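You operate a simulated robot arm through the tools that you are given. There is no shell and no other tool. Be economical: measure what you need, move in short steps, check, and stop when the job is done.

The job below is to be done with a simulated two-armed robot. You get a single attempt, and the scene is never put back.

Task
Press the teal button three times. Stack the paper pack that says "SILK 170 G" from the top of the planning bench on top of the paper pack that says "SILK 250 G". Take the test card on the top of the planning bench and put it away on the test card mat on the feeder table. Put the crumpled sheet from the top of the binding bench on the top of the wash bench. Take the tub from the top of the packing bench and leave it on the shelf under the binding bench. Turn the side knob to +2. Put the job ticket that says "904" on the green cover. Do these in any order.

Only the result counts: the job must be done as asked and must still hold three seconds after the hand-in. Knocking over, shifting, dropping, spilling or breaking anything else fails it. A push-on lid holds only when it is set on centred and level and pressed home; a screw cap is set on level and turned clockwise until tight. Flat cloth is picked up by pressing the open fingertips on it (5 to 10 N) and closing them slowly along it; thin cloth reads only 2 to 8 mm in the jaws.

Robot
Two 7-joint arms with two-finger parallel grippers on one trunk, on a base that drives. Base frame: it is fixed to the floor where the robot stands at the start and does not move with it; the origin is under the middle of the robot, x ahead of it, y to its left, z up. Readings come in m, degrees, newtons and seconds.
The left shoulder is at the start at [0.07, 0.187, 1.215], the right one opposite. With the tool pointing down near the work surface each hand reaches from about 0.3 to 0.8 m from the robot's upright axis, wherever it stands, measured 20 degrees to its own side. Places, roughly: crumpled sheet (6x12x4 cm) [1.2, -1.4, 0.9]; green cover [1.25, -1.75, 1]; job ticket [0.25, -5.25, 1]; paper pack [0.75, -0.5, 0.75]; shelf under the binding bench [1.3, -1.9, 0.3]; side knob [-0.7, -5.4, 0.9]; teal button [0.5, 0, 0.9]; test card [1, -1, 0.75]; test card mat on the feeder table (25x16 cm) [-8.74, -4.76, 0.8]; top of the wash bench [-2.1, 2, 0.8]; tub [2, -4.25, 0.75]. Payload 3.91 kg a hand.
Tool frame (each hand has its own): the origin (TCP) lies between the finger pads and is the grasp point; the fingertips stand 0.03 m ahead of it; z points along the fingers, y is the line along which they close. Largest opening 0.11 m; finger width 0.02, thickness 0.01; the body of the gripper, 0.048 by 0.112 m, starts 0.055 m behind the TCP.
Orientation is that of the tool frame in the base frame, as a unit quaternion [x, y, z, w]. With the fingers straight down and closing along the base's y, the tool's x points along the base's -x, its y along +y and its z along -z.

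Tools
- The arms move only by the tool nudge_tool. It takes "left_steps", "right_steps" or both (then of equal length, played together; a hand with none holds still); each is a list of rows, each a list of 6 numbers: the shift along the tool's x, y, z in m, then the turn, a rotation vector about the tool's x, y, z in rad. In form: [[tx, ty, tz, wx, wy, wz], ...]. A call has 1 to 20 rows; each row is the pose to reach, as a shift and turn from the pose commanded when the call began, along the tool's axes at that moment. "left_claw" and "right_claw" are, for a hand that has rows, the closure, from 0 (fully open) to 1 (shut), set as the call begins (left out, the last holds). Each row takes 0.2 s and may step no farther than 0.05 m and 8.6 degrees from the row before; otherwise, or with a gripper value out of range, the whole call is refused. Where a pose cannot be reached the arm comes as near as it can. A force on the tool above 40 N (or 10 N above the force at the start of the call, whichever is more), or a blocked arm, ends the call early, and 0.2 s more pass. The fingers move at their own pace (about 0.072 m/s each) and stop on an object; they squeeze with about 33 N. The grip force told is the motor's: it shows also when the fingers shut on nothing. Time passes only in rows, and 0.2 s behind the last, so rows that repeat a pose let the fingers close. The reply holds the time, the measured pose of the TCP, the force on the tool along the base axes, the opening and the grip force, in the units named above and with some noise, with the torque about the TCP (base axes, N m) and any sound that the robot's microphone picked up.
- Cameras (640 x 400 px; columns grow to the right, rows downward): "scene" is now at [0.1194, -0.045, 1.4314]; the picture's right is [-0.54, -0.84, -0.00], its down [-0.57, 0.37, -0.73] and it looks along [0.62, -0.40, -0.68] (base axes); focal length 240 px, centre (320, 200). "left" rides on the left gripper at [0.072, -0.017, -0.103] in its tool frame; the picture's right is [0.23, 0.97, 0.00], its down [-0.76, 0.18, -0.62] and it looks along [-0.61, 0.14, 0.78] (tool axes); focal length 222 px, centre (320, 200). "right" rides on the right gripper at [0.072, 0.017, -0.103] in its tool frame; the picture's right is [-0.23, 0.97, 0.00], its down [-0.76, -0.18, -0.62] and it looks along [-0.61, -0.14, 0.78] (tool axes); focal length 222 px, centre (320, 200). There is no depth. A picture from a camera that has moved, and an enlarged one, comes with that camera's place and axes in the base frame and with its lens.
- get_image(camera): a new picture of that camera. No time passes.
- slide_trunk(by): slides the trunk up (or, below 0, down) by that many m; the arms and the scene camera ride with it, the base frame stays. It gives what a move gives, with no picture.
- drive_base(legs): drives the robot by 1 to 6 legs, each [ahead, turn to the left] in m and degrees, along the robot's own axes; the way and the turn of a leg run together, so that a leg with both is an arc; at most 1.5 m and 180 degrees a leg. The arms and the cameras ride along, it lands a little off, and it stops where it bumps. It gives what a move gives.
- turn_head(pan, tilt): turns the head with the scene camera to pan (to the left, within 86 degrees either way) and tilt (down, from -29 to 69), counted from straight ahead of the robot. It gives what a move gives.
- zoom(camera, box): a new picture of the part [left, top, right, bottom] of that camera's present view, enlarged. No time passes.
- hand_in(): hands the job in; it is judged then, once.

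Go step by step. Nothing tells you exact positions but the pictures and the camera data: compare them with the known pose of the tool, close in by small moves and look again before you grip or let go. The budget is 186 turns and 154 pictures, counting those below and the enlarged ones. Unless the task says otherwise, let go and move clear before handing in.

The tools are called after "Emit:" as a command line: name --argument value ..., lists and objects as JSON in quotes. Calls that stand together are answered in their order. nudge_tool: Moves the arms, as the interface text tells. Its arguments: {"type":"object","properties":{"left_steps":{"type":"array","items":{"type":"array","items":{"type":"number"}}},"left_claw":{"type":"number"},"right_steps":{"type":"array","items":{"type":"array","items":{"type":"number"}}},"right_claw":{"type":"number"}},"required":[]} The other tools are called the same way: slide_trunk (by) slides the trunk up or down; drive_base (legs) drives the base; turn_head (pan, tilt) turns the head that bears the scene camera; get_image (camera) takes a picture; zoom (camera, box) takes an enlarged picture of a part of a camera's view; hand_in () hands the job in.

At the start:

```text
time_s: 0.0
left_tcp_pos: [0.3842, -0.0404, 1.2742]
left_tool_rot: [0.0, 1.0, 0.0, 0.0]
left_contact_force: [0.7, 0.3, 0.4]
left_ft_torque: [0.02, -0.01, 0.0]
left_grip_width: 0.1102
left_finger_force: 0.1
right_tcp_pos: [0.4344, -0.4611, 1.1688]
right_tool_rot: [0.0, 1.0, 0.0, 0.0]
right_contact_force: [0.0, 0.0, 0.0]
right_ft_torque: [0.05, -0.03, 0.02]
right_grip_width: 0.11
right_finger_force: 0.0
trunk travel left (down, up): [-0.725, 0.215]
robot x, y, heading: [0.0034, -0.0005, -0.0]
head pan, tilt: [-32.9, 42.8]
```

scene: 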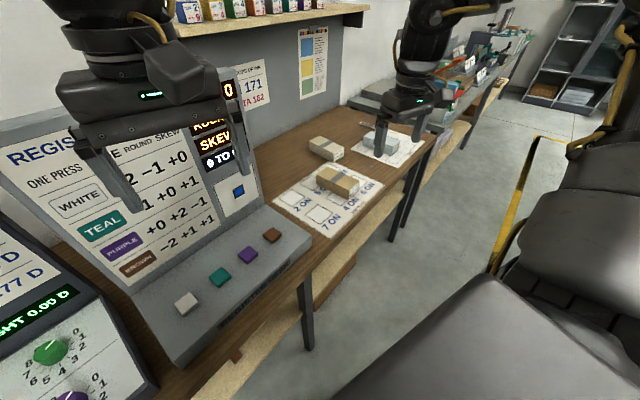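
right: 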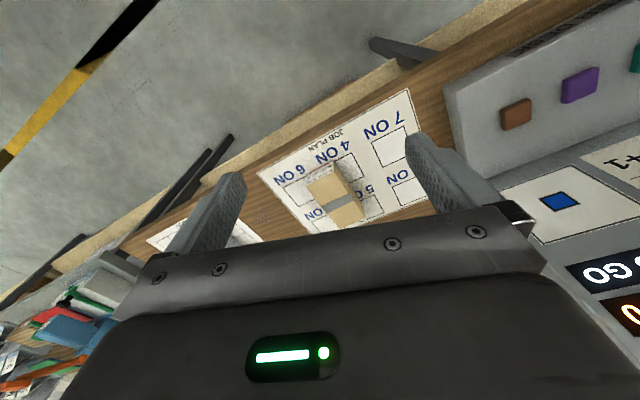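
left: 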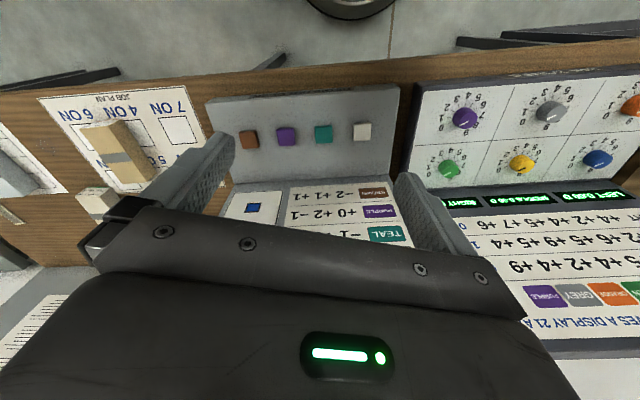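

I see the button console with the teal button at about (0.50, -0.01, 0.91), and the planning bench to the right of it. I'll zoom in on both before moving.

Emit:
zoom --camera "scene" --box '[0, 60, 320, 260]'

Emit:
zoom --camera "scene" --box '[260, 80, 460, 240]'

```text
2.00 times, centred on (160, 160) of scene
camera zoom: at [0.1194, -0.045, 1.4314], right [-0.54, -0.84, 0.0], down [-0.57, 0.37, -0.73], along [0.62, -0.4, -0.68], focal length 481 px, centre (640, 280)
```

zoom: 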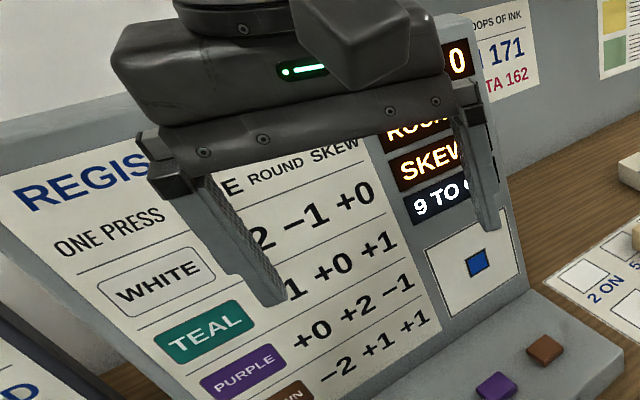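

```text
2.50 times, centred on (360, 160) of scene
camera zoom: at [0.1194, -0.045, 1.4314], right [-0.54, -0.84, 0.0], down [-0.57, 0.37, -0.73], along [0.62, -0.4, -0.68], focal length 601 px, centre (220, 300)
```

zoom: 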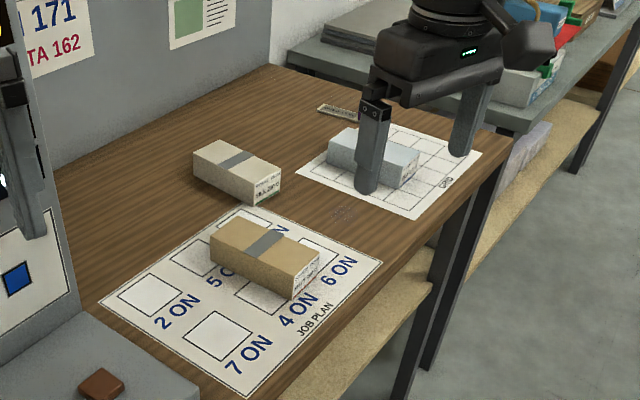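

Pressing first: I'll close the left claw and bring it above the teal button.

Emit:
nudge_tool --left_claw 1 --left_steps '[[-0.04, 0.012, 0.02, 0, 0, 0], [-0.08, 0.024, 0.04, 0, 0, 0], [-0.113, 0.034, 0.07, 0, 0, 0], [-0.113, 0.034, 0.12, 0, 0, 0], [-0.113, 0.034, 0.17, 0, 0, 0], [-0.113, 0.034, 0.22, 0, 0, 0], [-0.113, 0.034, 0.27, 0, 0, 0], [-0.113, 0.034, 0.285, 0, 0, 0], [-0.113, 0.034, 0.285, 0, 0, 0]]'

Emit:
get_image --camera "left"

Emit:
get_image --camera "scene"

```text
time_s: 2.0
left_tcp_pos: [0.4964, -0.0062, 0.9914]
left_tool_rot: [0.0, 1.0, 0.0, 0.0]
left_contact_force: [-0.6, 0.2, 0.4]
left_ft_torque: [0.02, -0.01, -0.01]
left_grip_width: 0.0
left_finger_force: 32.8
right_tcp_pos: [0.4339, -0.4601, 1.168]
right_tool_rot: [0.0, 1.0, -0.001, 0.0]
right_contact_force: [1.0, 1.0, 0.2]
right_ft_torque: [0.0, 0.01, 0.0]
right_grip_width: 0.11
right_finger_force: 0.0
trunk travel left (down, up): [-0.725, 0.215]
robot x, y, heading: [0.0, -0.0012, 0.3]
head pan, tilt: [-32.9, 42.8]
```

```text
148 pictures are left
camera left: at [0.4251, -0.0229, 1.0945], right [-0.23, 0.97, 0.0], down [0.76, 0.18, 0.62], along [0.61, 0.14, -0.78], focal length 222 px, centre (320, 200)
```

left: 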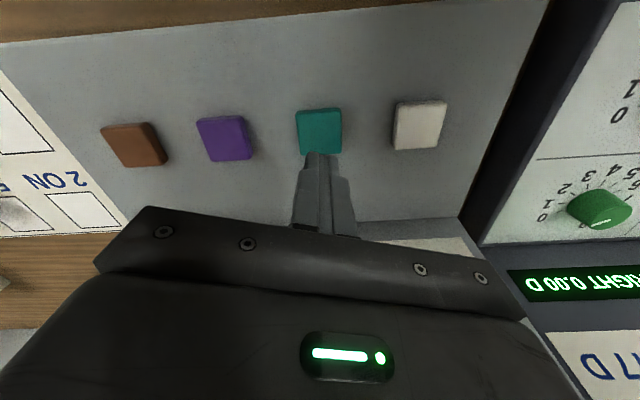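

```text
147 pictures are left
camera scene: at [0.1192, -0.045, 1.4314], right [-0.54, -0.84, 0.0], down [-0.57, 0.37, -0.73], along [0.62, -0.4, -0.68], focal length 240 px, centre (320, 200)
```

scene: 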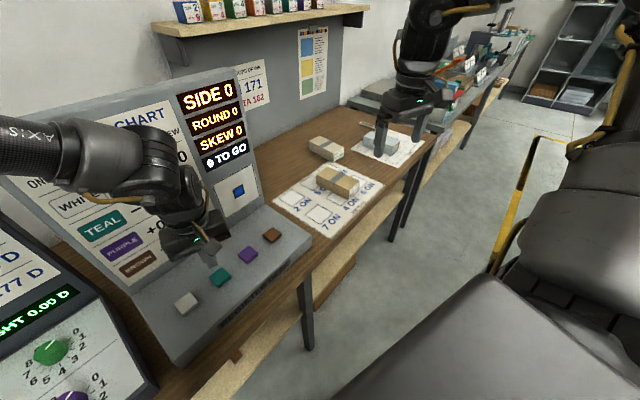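

The tip is over the button. I'll press once and watch the force and the counter.

Emit:
nudge_tool --left_steps '[[0, 0, 0.03, 0, 0, 0], [0, 0, 0.045, 0, 0, 0], [0, 0, 0.05, 0, 0, 0], [0, 0, 0.055, 0, 0, 0], [0, 0, 0.06, 0, 0, 0]]'

Emit:
zoom --camera "scene" --box '[120, 60, 340, 320]'

```text
time_s: 3.2
left_tcp_pos: [0.4962, -0.0059, 0.934]
left_tool_rot: [-0.001, 1.0, -0.001, 0.004]
left_contact_force: [1.4, 5.8, 37.7]
left_ft_torque: [0.17, 0.04, -0.19]
left_grip_width: 0.0002
left_finger_force: 33.2
right_tcp_pos: [0.4303, -0.4589, 1.171]
right_tool_rot: [0.0, 1.0, -0.001, 0.001]
right_contact_force: [0.1, -0.6, 0.0]
right_ft_torque: [-0.02, 0.02, -0.01]
right_grip_width: 0.11
right_finger_force: 0.0
trunk travel left (down, up): [-0.725, 0.215]
robot x, y, heading: [0.002, 0.0021, -0.0]
head pan, tilt: [-32.9, 42.8]
heard: click
```

```text
1.54 times, centred on (230, 190) of scene
camera zoom: at [0.1154, -0.0437, 1.4325], right [-0.54, -0.84, 0.0], down [-0.57, 0.37, -0.74], along [0.62, -0.4, -0.68], focal length 370 px, centre (458, 215)
```

zoom: 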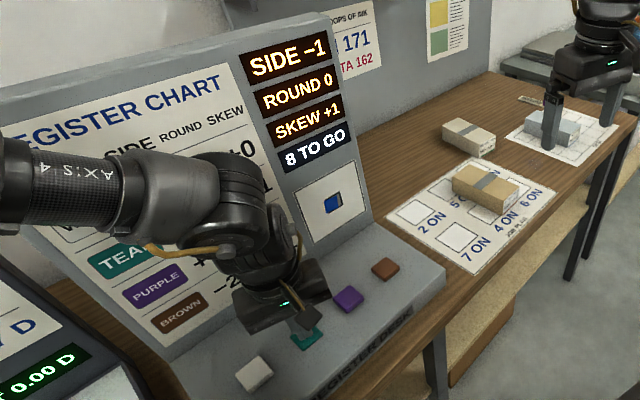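

One press is counted (8 to go, side −1). I'll lift and press twice more.

Emit:
nudge_tool --left_steps '[[0, 0, -0.03, 0, 0, 0], [0, 0, -0.035, 0, 0, 0], [0, 0, -0.035, 0, 0, 0], [0, 0, -0.015, 0, 0, 0], [0, 0, -0.008, 0, 0, 0], [0, 0, -0.002, 0, 0, 0], [0, 0, 0.0, 0, 0, 0], [0, 0, -0.03, 0, 0, 0], [0, 0, -0.035, 0, 0, 0], [0, 0, -0.035, 0, 0, 0]]'

Emit:
zoom --camera "scene" --box '[120, 60, 340, 320]'

```text
time_s: 5.4
left_tcp_pos: [0.4982, -0.0068, 0.9621]
left_tool_rot: [0.0, 1.0, 0.0, -0.001]
left_contact_force: [0.0, 1.2, 0.2]
left_ft_torque: [0.01, 0.03, 0.0]
left_grip_width: 0.0
left_finger_force: 32.5
right_tcp_pos: [0.4345, -0.4606, 1.1679]
right_tool_rot: [-0.001, 1.0, 0.0, 0.0]
right_contact_force: [0.2, -1.3, -2.0]
right_ft_torque: [0.01, 0.03, 0.0]
right_grip_width: 0.1099
right_finger_force: 0.2
trunk travel left (down, up): [-0.725, 0.215]
robot x, y, heading: [0.0009, 0.0024, -0.4]
head pan, tilt: [-32.9, 42.8]
heard: click
```

```text
1.54 times, centred on (230, 190) of scene
camera zoom: at [0.1201, -0.0451, 1.4313], right [-0.54, -0.84, 0.0], down [-0.57, 0.37, -0.73], along [0.62, -0.4, -0.68], focal length 370 px, centre (458, 215)
```

zoom: 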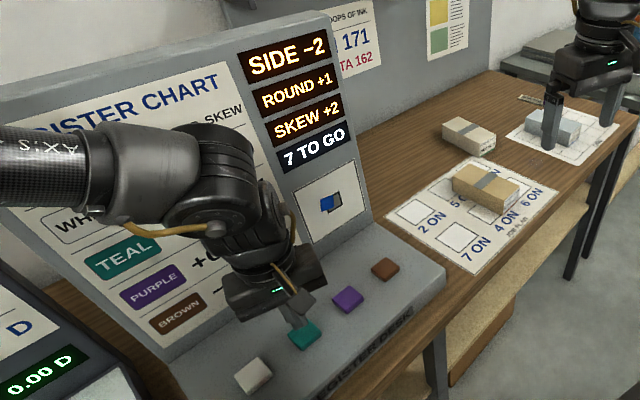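

Second press is counted; now the third, then retreat upward and back.

Emit:
nudge_tool --left_steps '[[0, 0, 0.02, 0, 0, 0], [0, 0, 0.027, 0, 0, 0], [0, 0, 0.033, 0, 0, 0], [0, 0, 0.035, 0, 0, 0], [0, 0, 0.005, 0, 0, 0], [0, 0, -0.04, 0, 0, 0], [0, 0, -0.09, 0, 0, 0], [0, 0, -0.14, 0, 0, 0], [0, 0, -0.19, 0, 0, 0], [0.04, 0, -0.22, 0, 0, 0], [0.08, 0, -0.25, 0, 0, 0], [0.113, 0, -0.28, 0, 0, 0]]'

Emit:
zoom --camera "scene" --box '[120, 60, 340, 320]'

Emit:
zoom --camera "right" --box '[100, 80, 460, 305]'

```text
time_s: 8.0
left_tcp_pos: [0.3824, -0.0041, 1.2464]
left_tool_rot: [0.0, 1.0, 0.0, 0.001]
left_contact_force: [-1.5, 0.2, 0.2]
left_ft_torque: [0.0, -0.02, 0.03]
left_grip_width: 0.0001
left_finger_force: 33.0
right_tcp_pos: [0.4321, -0.4618, 1.1697]
right_tool_rot: [0.0, 1.0, 0.0, 0.001]
right_contact_force: [-0.5, -0.1, 0.6]
right_ft_torque: [0.02, -0.06, 0.03]
right_grip_width: 0.1102
right_finger_force: 0.1
trunk travel left (down, up): [-0.725, 0.215]
robot x, y, heading: [-0.0002, -0.0047, 0.1]
head pan, tilt: [-32.9, 42.8]
heard: click
```

```text
1.54 times, centred on (230, 190) of scene
camera zoom: at [0.117, -0.045, 1.4316], right [-0.54, -0.84, 0.0], down [-0.57, 0.37, -0.73], along [0.62, -0.4, -0.68], focal length 370 px, centre (458, 215)
```

zoom: 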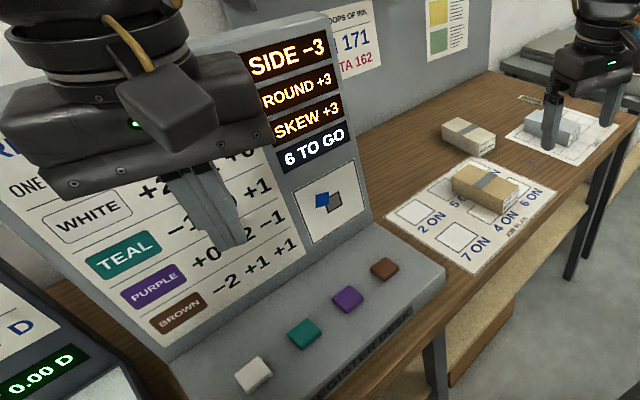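

```text
1.78 times, centred on (280, 192) of right
camera zoom: at [0.3588, -0.444, 1.2722], right [0.23, 0.97, 0.0], down [0.76, -0.18, 0.62], along [0.61, -0.14, -0.78], focal length 395 px, centre (391, 213)
```

zoom: 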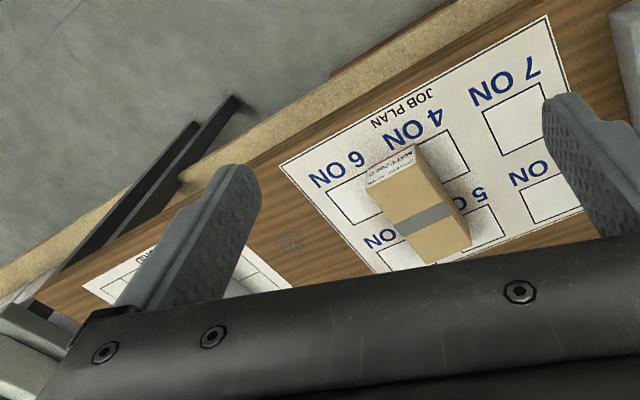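

All three presses are counted. Next I'll read the paper packs' labels.

Emit:
zoom --camera "scene" --box '[300, 125, 440, 212]'

Emit:
zoom --camera "right" --box '[290, 140, 390, 220]'

Emit:
zoom --camera "scene" --box '[305, 130, 365, 168]'

```text
4.57 times, centred on (370, 168) of scene
camera zoom: at [0.117, -0.045, 1.4316], right [-0.54, -0.84, 0.0], down [-0.57, 0.37, -0.73], along [0.62, -0.4, -0.68], focal length 1099 px, centre (91, 344)
```

zoom: 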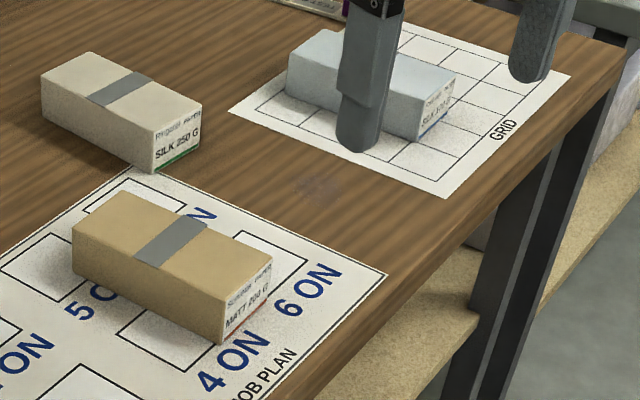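

```text
5.00 times, centred on (340, 180) of right
camera zoom: at [0.3588, -0.444, 1.2722], right [0.23, 0.97, 0.0], down [0.76, -0.18, 0.62], along [0.61, -0.14, -0.78], focal length 1111 px, centre (220, 300)
```

zoom: 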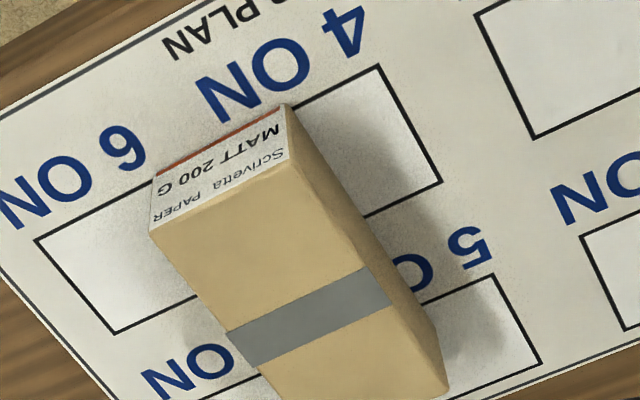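

```text
10.53 times, centred on (335, 149) of scene
camera zoom: at [0.117, -0.045, 1.4316], right [-0.54, -0.84, 0.0], down [-0.57, 0.37, -0.73], along [0.62, -0.4, -0.68], focal length 2530 px, centre (162, 737)
```

zoom: 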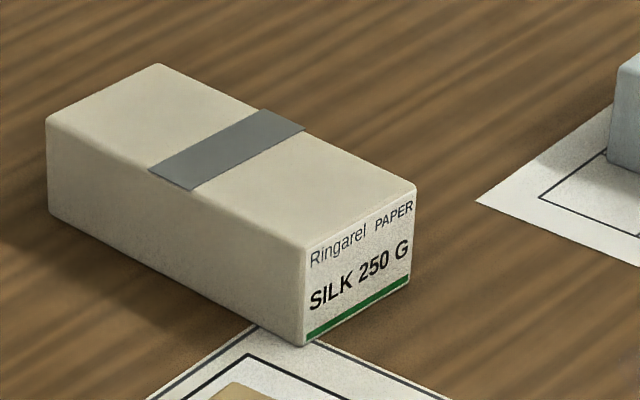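

The tan pack is MATT 200 G and the cream one is SILK 250 G. The blue-grey one should be SILK 170 G, still to be confirmed. I'll look around for driving room.

Emit:
turn_head --pan -60 --tilt 35

Emit:
get_image --camera "scene"

```text
time_s: 8.9
left_tcp_pos: [0.3854, -0.0028, 1.2457]
left_tool_rot: [0.0, 1.0, 0.0, 0.0]
left_contact_force: [0.3, 0.0, 0.6]
left_ft_torque: [-0.01, 0.01, 0.01]
left_grip_width: 0.0
left_finger_force: 33.0
right_tcp_pos: [0.4342, -0.4606, 1.1673]
right_tool_rot: [0.0, 1.0, 0.0, -0.001]
right_contact_force: [-0.4, -0.5, -0.2]
right_ft_torque: [-0.04, -0.02, 0.0]
right_grip_width: 0.11
right_finger_force: 0.0
trunk travel left (down, up): [-0.725, 0.215]
robot x, y, heading: [-0.0028, 0.0005, 0.2]
head pan, tilt: [-60.0, 35.0]
```

```text
139 pictures are left
camera scene: at [0.0942, -0.076, 1.4431], right [-0.87, -0.5, 0.0], down [-0.29, 0.5, -0.82], along [0.41, -0.71, -0.57], focal length 240 px, centre (320, 200)
```

scene: 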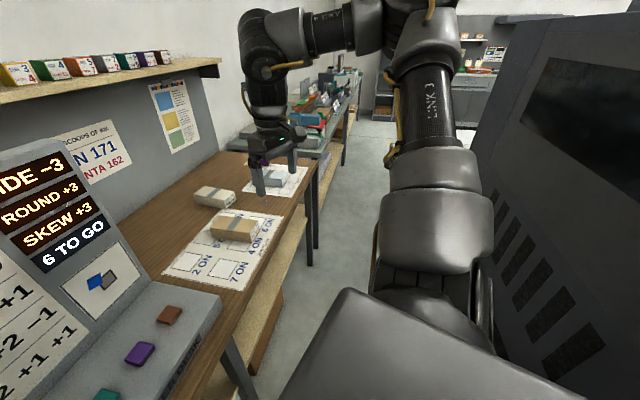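

There's a large machine to the right. I'll pan farther to see how wide the corridor is.

Emit:
turn_head --pan -86 --tilt 35

Emit:
get_image --camera "scene"

```text
time_s: 9.8
left_tcp_pos: [0.3855, -0.0047, 1.2445]
left_tool_rot: [0.0, 1.0, 0.0, 0.0]
left_contact_force: [-0.4, 0.8, 0.0]
left_ft_torque: [0.01, 0.04, 0.01]
left_grip_width: 0.0001
left_finger_force: 32.9
right_tcp_pos: [0.4339, -0.4608, 1.1688]
right_tool_rot: [0.0, 1.0, 0.001, 0.0]
right_contact_force: [-0.2, 0.2, 0.1]
right_ft_torque: [0.01, 0.03, -0.01]
right_grip_width: 0.11
right_finger_force: 0.1
trunk travel left (down, up): [-0.725, 0.215]
robot x, y, heading: [-0.0002, 0.0003, -0.3]
head pan, tilt: [-85.9, 35.0]
```

```text
138 pictures are left
camera scene: at [0.056, -0.0877, 1.4431], right [-1.0, -0.07, 0.0], down [-0.04, 0.57, -0.82], along [0.06, -0.82, -0.57], focal length 240 px, centre (320, 200)
```

scene: 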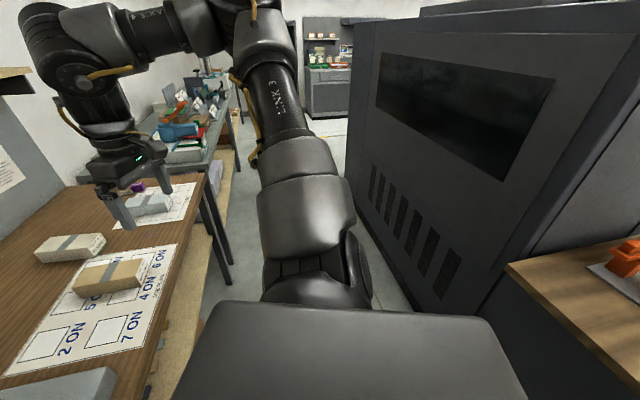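

The corridor is about 1.2 m wide. I'll drive along it to stand in front of the blue-grey and cream packs.

Emit:
drive_base --legs '[[0, -70], [0.82, 0], [0, 85]]'

Emit:
turn_head --pan -10 --tilt 50

Emit:
get_image --camera "scene"

Emit:
get_image --camera "right"

```text
time_s: 20.8
left_tcp_pos: [0.6673, -0.6504, 1.2456]
left_tool_rot: [-0.145, 0.989, 0.0, 0.0]
left_contact_force: [0.4, 1.3, 0.1]
left_ft_torque: [0.0, 0.01, 0.01]
left_grip_width: 0.0
left_finger_force: 32.6
right_tcp_pos: [0.8448, -1.074, 1.1693]
right_tool_rot: [-0.144, 0.99, 0.0, 0.0]
right_contact_force: [0.2, -0.1, 0.2]
right_ft_torque: [-0.03, -0.02, -0.02]
right_grip_width: 0.1101
right_finger_force: 0.0
trunk travel left (down, up): [-0.725, 0.215]
robot x, y, heading: [0.2968, -0.7592, 16.4]
head pan, tilt: [-85.9, 35.0]
```

```text
time_s: 22.3
left_tcp_pos: [0.6678, -0.6504, 1.2466]
left_tool_rot: [-0.144, 0.99, 0.0, 0.0]
left_contact_force: [-0.2, 0.2, -0.9]
left_ft_torque: [-0.01, 0.04, -0.01]
left_grip_width: 0.0001
left_finger_force: 33.2
right_tcp_pos: [0.8455, -1.073, 1.1685]
right_tool_rot: [-0.145, 0.989, 0.0, 0.0]
right_contact_force: [-0.9, 1.2, -1.1]
right_ft_torque: [0.01, 0.0, 0.02]
right_grip_width: 0.1099
right_finger_force: 0.2
trunk travel left (down, up): [-0.725, 0.215]
robot x, y, heading: [0.3006, -0.7526, 16.6]
head pan, tilt: [-10.0, 50.0]
```

```text
137 pictures are left
camera scene: at [0.4217, -0.7334, 1.4214], right [0.11, -0.99, 0.0], down [-0.76, -0.09, -0.64], along [0.64, 0.07, -0.77], focal length 240 px, centre (320, 200)
```

scene: 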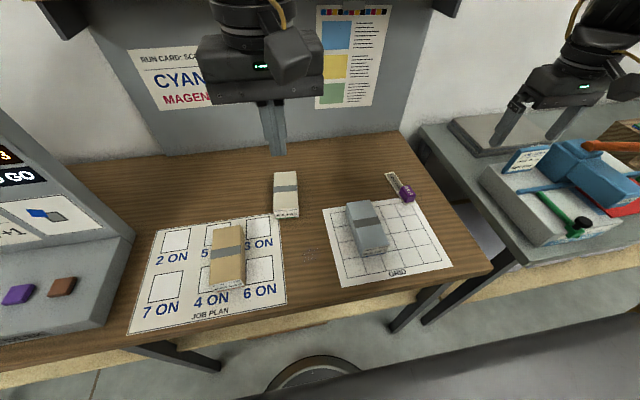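

```text
136 pictures are left
camera right: at [0.7705, -1.0787, 1.2715], right [-0.06, 1.0, 0.0], down [0.78, 0.05, 0.62], along [0.62, 0.04, -0.78], focal length 222 px, centre (320, 200)
```

right: 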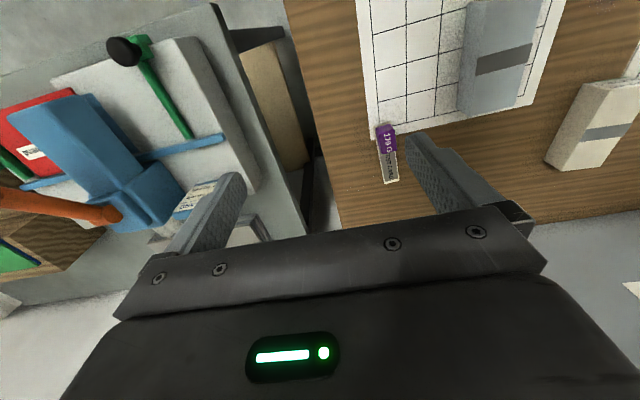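

Well placed. The small card with the purple tab near (1.0, −1.0) looks like the test card. I'll zoom in on it and on the blue-grey pack.

Emit:
zoom --camera "scene" --box '[260, 160, 440, 272]'

Emit:
zoom --camera "right" --box '[340, 90, 460, 190]'

Emit:
zoom --camera "scene" --box '[350, 230, 400, 262]'

```text
3.56 times, centred on (350, 216) of scene
camera zoom: at [0.4217, -0.7334, 1.4214], right [0.11, -0.99, 0.0], down [-0.76, -0.09, -0.64], along [0.64, 0.07, -0.77], focal length 855 px, centre (213, 143)
```

zoom: 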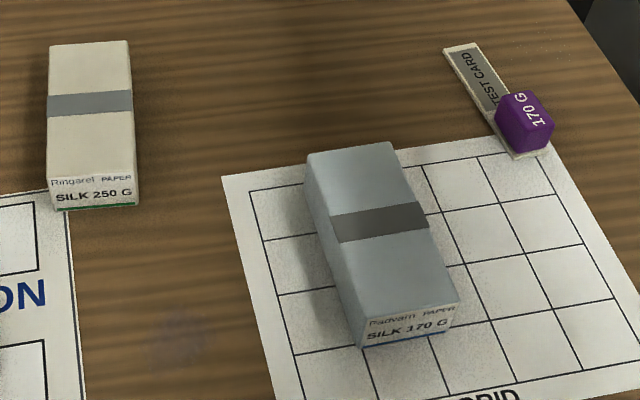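

```text
4.00 times, centred on (400, 140) of right
camera zoom: at [0.7705, -1.0787, 1.2715], right [-0.06, 1.0, 0.0], down [0.78, 0.05, 0.62], along [0.62, 0.04, -0.78], focal length 888 px, centre (0, 440)
```

zoom: 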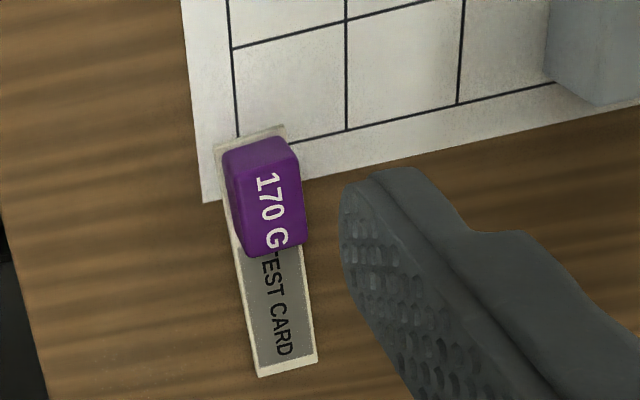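

```text
12.50 times, centred on (375, 246) of scene
camera zoom: at [0.4217, -0.7334, 1.4214], right [0.11, -0.99, 0.0], down [-0.76, -0.09, -0.64], along [0.64, 0.07, -0.77], focal length 3004 px, centre (-368, -375)
```

zoom: 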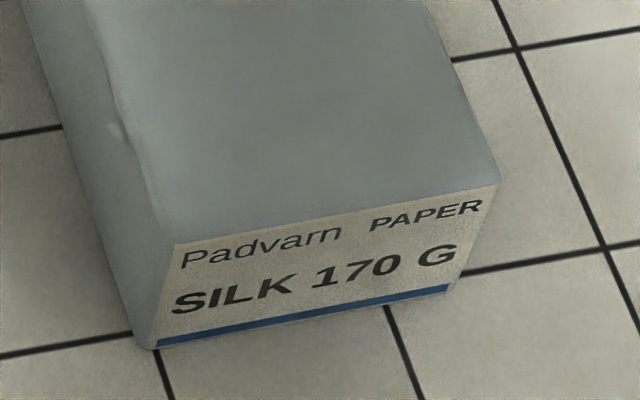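

Blue-grey is SILK 170 G. Triangulating the two views puts the pack tops at about z 0.885. The SILK 170 is near (0.80, −0.815) and the SILK 250 near (0.895, −0.574). I'll move the left arm aside and bring the right hand above the SILK 170.

Emit:
nudge_tool --left_steps '[[0.02, 0.04, 0, 0, 0, 0], [0.04, 0.08, 0, 0, 0, 0], [0.06, 0.12, 0, 0, 0, 0], [0.08, 0.16, 0, 0, 0, 0], [0.08, 0.18, 0, 0, 0, 0], [0.08, 0.2, 0, 0, 0, 0], [0.08, 0.2, 0, 0, 0, 0], [0.08, 0.2, 0, 0, 0, 0], [0.08, 0.2, 0, 0, 0, 0]]' --right_steps '[[-0.005, 0.045, 0, 0, 0, 0], [-0.01, 0.09, 0, 0, 0, 0], [-0.015, 0.135, 0, 0, 0, 0], [-0.02, 0.18, 0, 0, 0, 0], [-0.025, 0.225, 0, 0, 0, 0], [-0.032, 0.259, 0.02, 0, 0, 0], [-0.032, 0.259, 0.07, 0, 0, 0], [-0.032, 0.259, 0.12, 0, 0, 0], [-0.032, 0.259, 0.165, 0, 0, 0]]'

Emit:
get_image --camera "right"

Emit:
get_image --camera "scene"

```text
time_s: 24.3
left_tcp_pos: [0.5338, -0.4822, 1.2476]
left_tool_rot: [-0.145, 0.989, -0.001, 0.001]
left_contact_force: [-0.3, 0.1, 0.0]
left_ft_torque: [0.02, -0.02, 0.01]
left_grip_width: 0.0
left_finger_force: 33.1
right_tcp_pos: [0.8131, -0.8436, 1.0132]
right_tool_rot: [-0.146, 0.989, 0.003, 0.001]
right_contact_force: [-0.7, 0.1, 0.4]
right_ft_torque: [-0.01, 0.03, 0.05]
right_grip_width: 0.1098
right_finger_force: 0.1
right hand out of reach, approached as far as the arm can: row 6, 7, 8, 9
trunk travel left (down, up): [-0.725, 0.215]
robot x, y, heading: [0.2995, -0.7566, 16.8]
head pan, tilt: [-10.0, 50.0]
```

```text
132 pictures are left
camera right: at [0.7385, -0.849, 1.1162], right [-0.06, 1.0, 0.0], down [0.78, 0.05, 0.62], along [0.62, 0.04, -0.78], focal length 222 px, centre (320, 200)
```

right: 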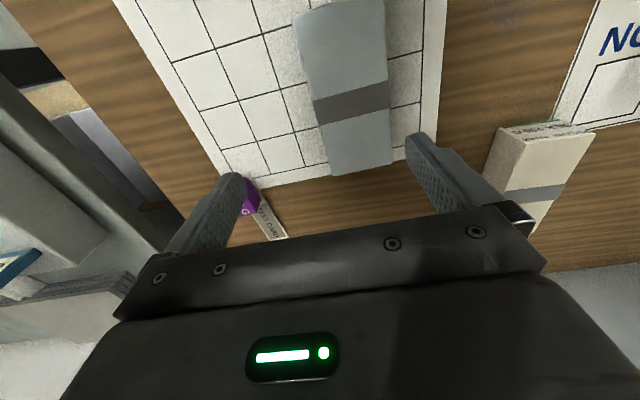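

```text
131 pictures are left
camera scene: at [0.4201, -0.7338, 1.4216], right [0.12, -0.99, 0.0], down [-0.76, -0.09, -0.64], along [0.64, 0.07, -0.77], focal length 240 px, centre (320, 200)
```

scene: 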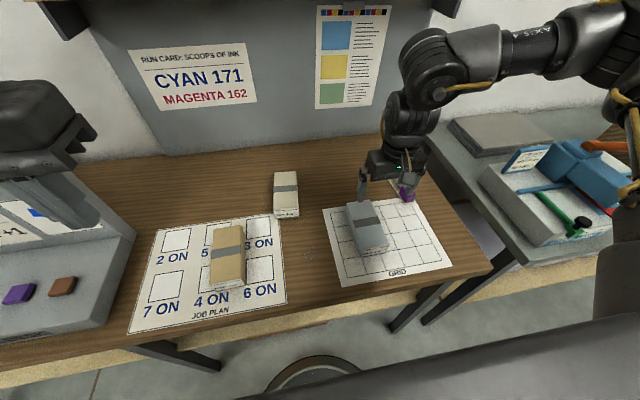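

The pack centre is confirmed at about (0.80, −0.815), but the arm runs out of reach at this height. I'll raise the trunk and try again.

Emit:
slide_trunk --by 0.15

Emit:
nudge_tool --right_steps '[[0, 0, 0.02, 0, 0, 0], [0, 0, 0.05, 0, 0, 0], [0, 0, 0.09, 0, 0, 0], [0, 0, 0.13, 0, 0, 0], [0, 0, 0.13, 0, 0, 0]]'

```text
time_s: 26.0
left_tcp_pos: [0.534, -0.481, 1.3955]
left_tool_rot: [-0.145, 0.989, 0.0, 0.0]
left_contact_force: [0.1, -0.2, 0.0]
left_ft_torque: [-0.01, 0.01, -0.03]
left_grip_width: 0.0
left_finger_force: 32.9
right_tcp_pos: [0.8144, -0.8428, 1.1622]
right_tool_rot: [-0.146, 0.989, 0.002, -0.001]
right_contact_force: [-0.2, -0.4, -0.6]
right_ft_torque: [-0.03, -0.03, 0.01]
right_grip_width: 0.1101
right_finger_force: 0.0
trunk travel left (down, up): [-0.875, 0.065]
robot x, y, heading: [0.2949, -0.7549, 16.4]
head pan, tilt: [-10.0, 50.0]
```

```text
time_s: 27.2
left_tcp_pos: [0.5361, -0.4815, 1.395]
left_tool_rot: [-0.145, 0.989, 0.0, 0.001]
left_contact_force: [-0.1, -0.4, 0.1]
left_ft_torque: [0.0, 0.01, 0.0]
left_grip_width: 0.0
left_finger_force: 32.5
right_tcp_pos: [0.8067, -0.8879, 1.0707]
right_tool_rot: [-0.146, 0.989, 0.002, -0.001]
right_contact_force: [-0.3, 0.7, -1.3]
right_ft_torque: [-0.01, 0.01, 0.03]
right_grip_width: 0.1101
right_finger_force: 0.0
right hand out of reach, approached as far as the arm can: row 1, 2, 3, 4, 5
trunk travel left (down, up): [-0.875, 0.065]
robot x, y, heading: [0.298, -0.7603, 16.6]
head pan, tilt: [-10.0, 50.0]
```

The arm can't reach inward in this stance. I'll back up slightly and turn left, so both packs lie well to the right hand's side.

Emit:
nudge_tool --right_steps '[[0, -0.03, -0.05, 0, 0, 0], [0, -0.06, -0.1, 0, 0, 0], [0, -0.1, -0.15, 0, 0, 0], [0, -0.15, -0.2, 0, 0, 0], [0, -0.2, -0.22, 0, 0, 0], [0, -0.2, -0.22, 0, 0, 0]]'

Emit:
drive_base --legs '[[-0.1, 24]]'

Emit:
slide_trunk --by -0.15

```text
refused: row 1 steps farther than a row can; nothing moved
```

```text
time_s: 28.8
left_tcp_pos: [0.3197, -0.4578, 1.396]
left_tool_rot: [-0.344, 0.939, 0.001, -0.001]
left_contact_force: [0.5, -0.1, 0.5]
left_ft_torque: [0.01, 0.0, 0.0]
left_grip_width: 0.0
left_finger_force: 32.4
right_tcp_pos: [0.7314, -0.7217, 1.07]
right_tool_rot: [-0.344, 0.939, 0.003, -0.002]
right_contact_force: [0.5, 0.1, 0.0]
right_ft_torque: [-0.02, 0.02, 0.01]
right_grip_width: 0.1098
right_finger_force: 0.0
trunk travel left (down, up): [-0.875, 0.065]
robot x, y, heading: [0.2081, -0.8032, 40.3]
head pan, tilt: [-10.0, 50.0]
```

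```text
time_s: 30.6
left_tcp_pos: [0.3186, -0.4577, 1.2454]
left_tool_rot: [-0.344, 0.939, 0.0, 0.0]
left_contact_force: [0.2, 0.1, 0.5]
left_ft_torque: [-0.03, -0.01, 0.0]
left_grip_width: 0.0
left_finger_force: 32.9
right_tcp_pos: [0.7287, -0.7209, 0.9218]
right_tool_rot: [-0.344, 0.939, 0.002, -0.001]
right_contact_force: [-0.2, 0.4, -0.1]
right_ft_torque: [-0.02, -0.01, -0.02]
right_grip_width: 0.1103
right_finger_force: 0.1
trunk travel left (down, up): [-0.725, 0.215]
robot x, y, heading: [0.2116, -0.801, 40.3]
head pan, tilt: [-10.0, 50.0]
```

The lift was refused, but nothing touched. I'll lift straight up now, then go over the SILK 170 with the tool turned to its axis.

Emit:
nudge_tool --right_steps '[[0, 0, -0.045, 0, 0, 0], [0, 0, -0.09, 0, 0, 0], [0, -0.02, -0.12, 0, 0, 0.12], [0.003, -0.06, -0.12, 0, 0, 0.25], [0.005, -0.1, -0.12, 0, 0, 0.36], [0.0065, -0.118, -0.12, 0, 0, 0.389], [0.0065, -0.118, -0.09, 0, 0, 0.389]]'

Emit:
get_image --camera "right"

```text
time_s: 32.2
left_tcp_pos: [0.3181, -0.4568, 1.2449]
left_tool_rot: [-0.344, 0.939, 0.0, -0.001]
left_contact_force: [-0.2, 0.7, -0.5]
left_ft_torque: [0.0, 0.06, -0.02]
left_grip_width: 0.0
left_finger_force: 32.9
right_tcp_pos: [0.8007, -0.8155, 1.0101]
right_tool_rot: [-0.156, 0.988, 0.001, -0.002]
right_contact_force: [0.0, 0.0, 0.6]
right_ft_torque: [0.0, 0.01, 0.01]
right_grip_width: 0.1098
right_finger_force: 0.0
right hand out of reach, approached as far as the arm can: row 3, 4, 5
trunk travel left (down, up): [-0.725, 0.215]
robot x, y, heading: [0.2126, -0.8013, 40.3]
head pan, tilt: [-10.0, 50.0]
```

```text
130 pictures are left
camera right: at [0.7264, -0.8222, 1.1137], right [-0.08, 1.0, 0.0], down [0.78, 0.06, 0.62], along [0.62, 0.05, -0.78], focal length 222 px, centre (320, 200)
```

right: 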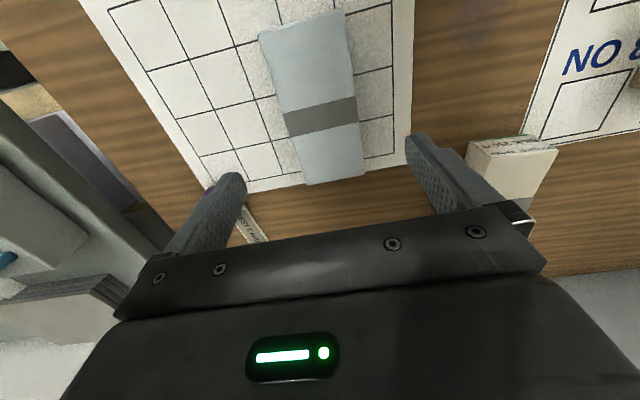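

Lined up over the pack. Descending to grip it.

Emit:
nudge_tool --right_steps '[[0, 0, 0.04, 0, 0, 0], [0, 0, 0.08, 0, 0, 0], [0, 0, 0.105, 0, 0, 0], [0, 0, 0.115, 0, 0, 0], [0, 0, 0.12, 0, 0, 0]]'

Emit:
get_image --camera "right"

Emit:
get_image --camera "scene"

```text
time_s: 33.4
left_tcp_pos: [0.3171, -0.4578, 1.2457]
left_tool_rot: [-0.344, 0.939, 0.0, 0.0]
left_contact_force: [-0.3, -0.4, -0.2]
left_ft_torque: [-0.01, -0.01, -0.02]
left_grip_width: 0.0
left_finger_force: 32.5
right_tcp_pos: [0.7999, -0.8152, 0.8903]
right_tool_rot: [-0.157, 0.988, 0.003, -0.001]
right_contact_force: [-0.4, 0.0, -0.6]
right_ft_torque: [0.03, 0.0, 0.03]
right_grip_width: 0.11
right_finger_force: 0.0
trunk travel left (down, up): [-0.725, 0.215]
robot x, y, heading: [0.2087, -0.8021, 40.2]
head pan, tilt: [-10.0, 50.0]
```

```text
129 pictures are left
camera right: at [0.725, -0.8221, 0.9933], right [-0.09, 1.0, 0.0], down [0.78, 0.06, 0.62], along [0.62, 0.06, -0.78], focal length 222 px, centre (320, 200)
```

right: 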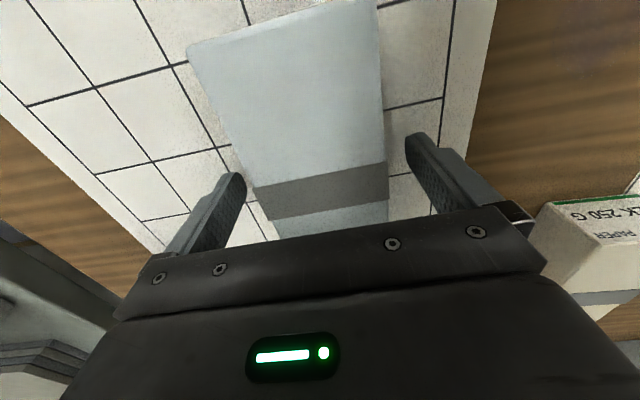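

```text
128 pictures are left
camera scene: at [0.3144, -0.7321, 1.4214], right [0.5, -0.86, 0.0], down [-0.66, -0.38, -0.64], along [0.56, 0.32, -0.77], focal length 240 px, centre (320, 200)
```

scene: 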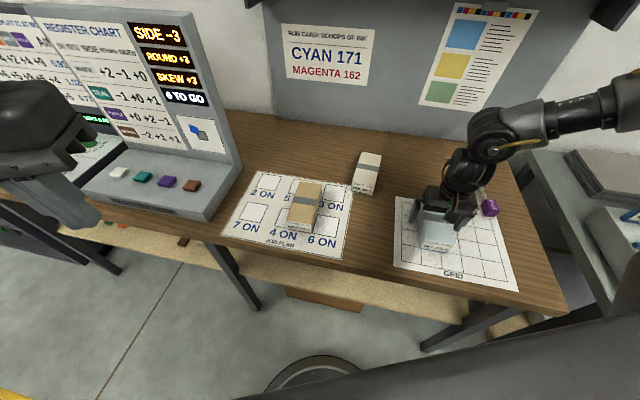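

The fingers straddle the pack. Closing and lifting.

Emit:
nudge_tool --right_claw 1 --right_steps '[[0, 0, 0, 0, 0, 0], [0, 0, 0, 0, 0, 0], [0, 0, 0, 0, 0, 0], [0, 0, 0, 0, 0, 0], [0, 0, -0.03, 0, 0, 0], [0, 0, -0.07, 0, 0, 0], [0, 0, -0.11, 0, 0, 0]]'

Emit:
get_image --camera "right"

Emit:
zoom --camera "scene" --box '[320, 100, 520, 260]'

```text
time_s: 35.0
left_tcp_pos: [0.3173, -0.4577, 1.2451]
left_tool_rot: [-0.343, 0.939, 0.001, 0.0]
left_contact_force: [-0.2, -0.1, 0.3]
left_ft_torque: [0.0, 0.02, 0.02]
left_grip_width: 0.0
left_finger_force: 32.7
right_tcp_pos: [0.7995, -0.8147, 1.0013]
right_tool_rot: [-0.157, 0.988, 0.002, -0.002]
right_contact_force: [-0.7, -0.5, -3.5]
right_ft_torque: [-0.02, -0.03, -0.01]
right_grip_width: 0.0696
right_finger_force: 33.1
trunk travel left (down, up): [-0.725, 0.215]
robot x, y, heading: [0.2091, -0.8039, 40.3]
head pan, tilt: [-10.0, 50.0]
```

```text
127 pictures are left
camera right: at [0.7251, -0.8209, 1.1042], right [-0.08, 1.0, 0.0], down [0.78, 0.06, 0.62], along [0.62, 0.06, -0.78], focal length 222 px, centre (320, 200)
```

right: 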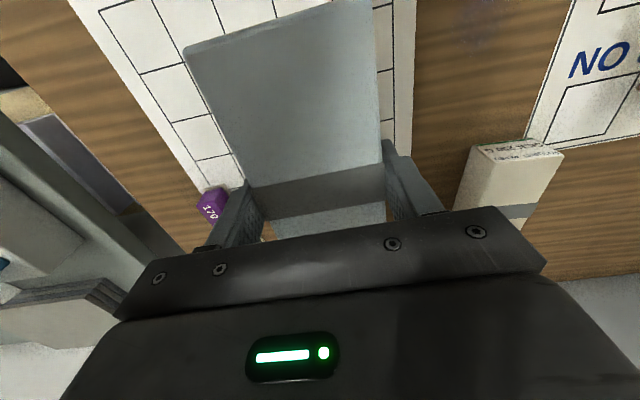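

```text
2.50 times, centred on (420, 180) of scene
camera zoom: at [0.3144, -0.7325, 1.4213], right [0.5, -0.86, 0.0], down [-0.66, -0.38, -0.64], along [0.56, 0.32, -0.77], focal length 601 px, centre (70, 250)
```

zoom: 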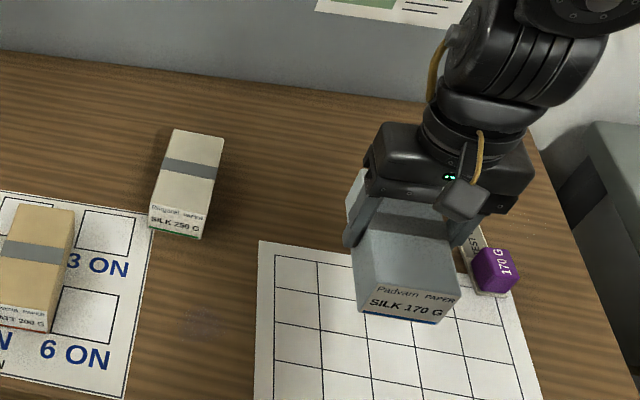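

Lifted. The SILK 250 centre is about (0.897, −0.572) with its axis near 14°, so I'll carry the pack over it.

Emit:
nudge_tool --right_steps '[[-0.03, 0.03, 0, 0, 0, 0.02], [-0.06, 0.066, 0, 0, 0, 0.04], [-0.09, 0.1, 0, 0, 0, 0.06], [-0.12, 0.135, 0, 0, 0, 0.077], [-0.145, 0.17, 0, 0, 0, 0.077], [-0.168, 0.2007, 0, 0, 0, 0.077], [-0.168, 0.2007, 0, 0, 0, 0.077]]'

Emit:
get_image --camera "right"

Emit:
zoom --camera "scene" --box '[290, 80, 490, 240]'

```text
time_s: 36.6
left_tcp_pos: [0.3181, -0.4569, 1.2455]
left_tool_rot: [-0.344, 0.939, 0.0, -0.002]
left_contact_force: [-0.7, -0.6, -0.3]
left_ft_torque: [-0.04, 0.03, -0.04]
left_grip_width: 0.0
left_finger_force: 32.8
right_tcp_pos: [0.8653, -0.6754, 1.0142]
right_tool_rot: [-0.119, 0.993, 0.003, -0.002]
right_contact_force: [0.0, 0.3, -3.8]
right_ft_torque: [0.01, 0.01, -0.01]
right_grip_width: 0.0699
right_finger_force: 32.7
right hand out of reach, approached as far as the arm can: row 4, 5, 6, 7
trunk travel left (down, up): [-0.725, 0.215]
robot x, y, heading: [0.2115, -0.8025, 40.0]
head pan, tilt: [-10.0, 50.0]
```

```text
125 pictures are left
camera right: at [0.7908, -0.6768, 1.1184], right [-0.01, 1.0, 0.01], down [0.78, 0.0, 0.62], along [0.62, 0.01, -0.78], focal length 222 px, centre (320, 200)
```

right: 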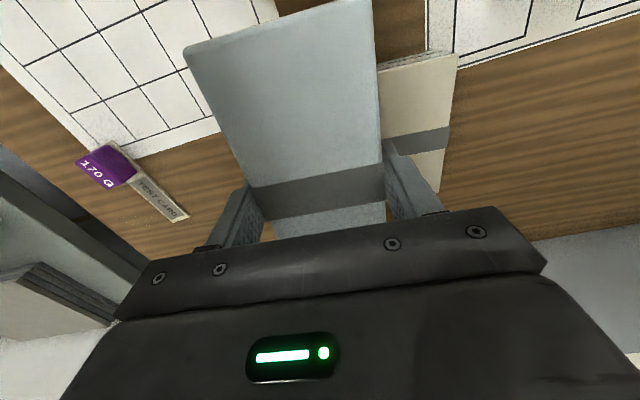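

```text
2.50 times, centred on (390, 160) of scene
camera zoom: at [0.3153, -0.7326, 1.4213], right [0.5, -0.86, 0.0], down [-0.66, -0.38, -0.64], along [0.56, 0.32, -0.77], focal length 601 px, centre (145, 300)
```

zoom: 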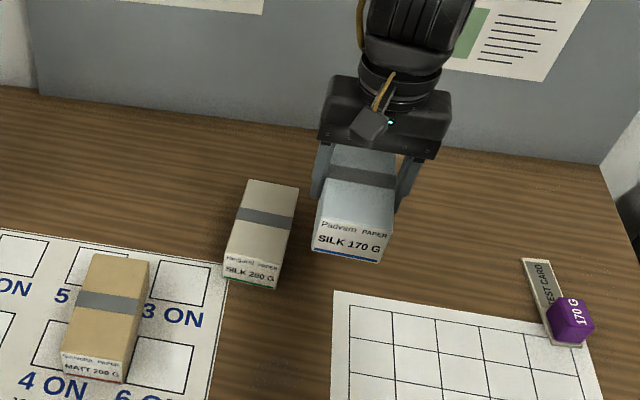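

Reach fails again when the target is too near the robot's midline. I'll turn the base another 20° left so the target is well to the right.

Emit:
drive_base --legs '[[0, 20]]'

```text
time_s: 38.1
left_tcp_pos: [0.1922, -0.4417, 1.2466]
left_tool_rot: [-0.504, 0.864, 0.0, -0.001]
left_contact_force: [0.3, 0.2, 0.7]
left_ft_torque: [-0.02, 0.02, 0.02]
left_grip_width: 0.0001
left_finger_force: 32.7
right_tcp_pos: [0.7799, -0.458, 1.0145]
right_tool_rot: [-0.291, 0.957, 0.002, -0.003]
right_contact_force: [-0.2, -0.1, -3.0]
right_ft_torque: [-0.01, -0.02, 0.01]
right_grip_width: 0.0697
right_finger_force: 33.5
trunk travel left (down, up): [-0.725, 0.215]
robot x, y, heading: [0.2102, -0.8062, 60.4]
head pan, tilt: [-10.0, 50.0]
```

Emit:
nudge_tool --right_steps '[[-0.006, -0.03, 0, 0, 0, 0.08], [-0.012, -0.065, 0, 0, 0, 0.17], [-0.02, -0.1, 0, 0, 0, 0.25], [-0.028, -0.135, 0, 0, 0, 0.345], [-0.0339, -0.1598, 0, 0, 0, 0.345], [-0.0339, -0.1598, 0, 0, 0, 0.345]]'

Emit:
get_image --camera "right"

Emit:
get_image --camera "scene"

```text
time_s: 39.5
left_tcp_pos: [0.1903, -0.4415, 1.2454]
left_tool_rot: [-0.503, 0.864, 0.0, 0.0]
left_contact_force: [-0.4, 0.4, 0.1]
left_ft_torque: [-0.01, 0.02, -0.02]
left_grip_width: 0.0001
left_finger_force: 33.1
right_tcp_pos: [0.8974, -0.5724, 1.0126]
right_tool_rot: [-0.123, 0.992, 0.002, -0.002]
right_contact_force: [0.6, -0.2, -3.0]
right_ft_torque: [-0.03, -0.02, -0.01]
right_grip_width: 0.0696
right_finger_force: 32.6
trunk travel left (down, up): [-0.725, 0.215]
robot x, y, heading: [0.2096, -0.8056, 60.4]
head pan, tilt: [-10.0, 50.0]
```

```text
123 pictures are left
camera right: at [0.8218, -0.5733, 1.1167], right [-0.02, 1.0, 0.0], down [0.79, 0.01, 0.62], along [0.62, 0.01, -0.79], focal length 222 px, centre (320, 200)
```

right: 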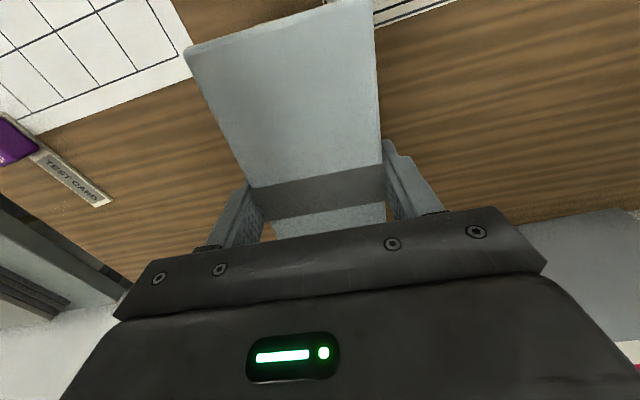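

```text
122 pictures are left
camera scene: at [0.2834, -0.6995, 1.4213], right [0.77, -0.64, 0.0], down [-0.49, -0.59, -0.64], along [0.41, 0.49, -0.77], focal length 240 px, centre (320, 200)
```

scene: 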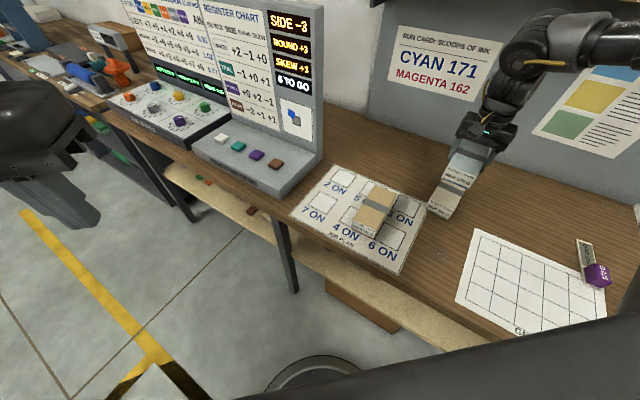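

On target. Lowering partway, then checking the alignment.

Emit:
nudge_tool --right_steps '[[0, 0, 0.035, 0, 0, 0], [0, 0, 0.065, 0, 0, 0], [0, 0, 0.065, 0, 0, 0]]'

Emit:
zoom --camera "scene" --box '[390, 110, 530, 230]'

```text
time_s: 40.3
left_tcp_pos: [0.1916, -0.441, 1.2466]
left_tool_rot: [-0.503, 0.864, 0.0, 0.0]
left_contact_force: [-0.1, -0.6, 0.5]
left_ft_torque: [0.0, -0.03, 0.0]
left_grip_width: 0.0003
left_finger_force: 33.3
right_tcp_pos: [0.8954, -0.571, 0.9486]
right_tool_rot: [-0.122, 0.992, 0.002, -0.002]
right_contact_force: [0.8, -0.5, -4.0]
right_ft_torque: [0.02, -0.03, -0.02]
right_grip_width: 0.0698
right_finger_force: 32.8
trunk travel left (down, up): [-0.725, 0.215]
robot x, y, heading: [0.2085, -0.8035, 60.7]
head pan, tilt: [-10.0, 50.0]
```

```text
3.33 times, centred on (460, 170) of scene
camera zoom: at [0.2835, -0.7009, 1.4214], right [0.77, -0.64, 0.0], down [-0.49, -0.59, -0.64], along [0.41, 0.5, -0.77], focal length 801 px, centre (-147, 300)
```

zoom: 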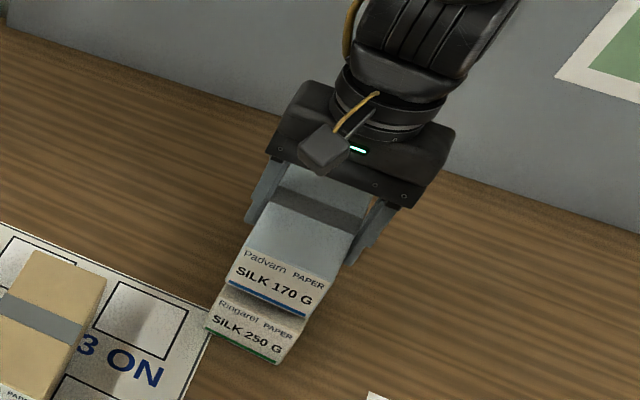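

Emit:
nudge_tool --right_steps '[[0, 0, 0.01, 0, 0, 0], [0, 0, 0.015, 0, 0, 0]]'

Emit:
zoom --camera "scene" --box '[420, 160, 500, 224]'

```text
time_s: 40.9
left_tcp_pos: [0.1886, -0.4427, 1.2475]
left_tool_rot: [-0.503, 0.865, 0.0, 0.001]
left_contact_force: [0.3, -0.2, 0.8]
left_ft_torque: [-0.02, -0.03, -0.02]
left_grip_width: 0.0002
left_finger_force: 32.8
right_tcp_pos: [0.8955, -0.5713, 0.9383]
right_tool_rot: [-0.122, 0.993, 0.005, 0.002]
right_contact_force: [6.5, -1.6, 26.4]
right_ft_torque: [-1.16, -0.17, 0.08]
right_grip_width: 0.0699
right_finger_force: 33.0
trunk travel left (down, up): [-0.725, 0.215]
robot x, y, heading: [0.2103, -0.8038, 60.3]
head pan, tilt: [-10.0, 50.0]
```

```text
6.25 times, centred on (460, 192) of scene
camera zoom: at [0.2809, -0.7019, 1.4222], right [0.77, -0.64, 0.0], down [-0.49, -0.59, -0.64], along [0.41, 0.5, -0.76], focal length 1502 px, centre (-555, 250)
```

zoom: 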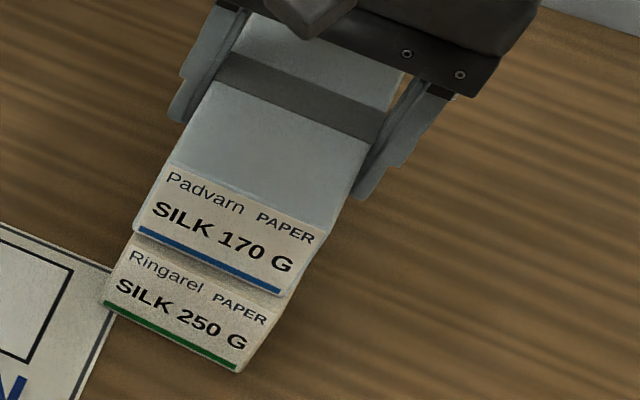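

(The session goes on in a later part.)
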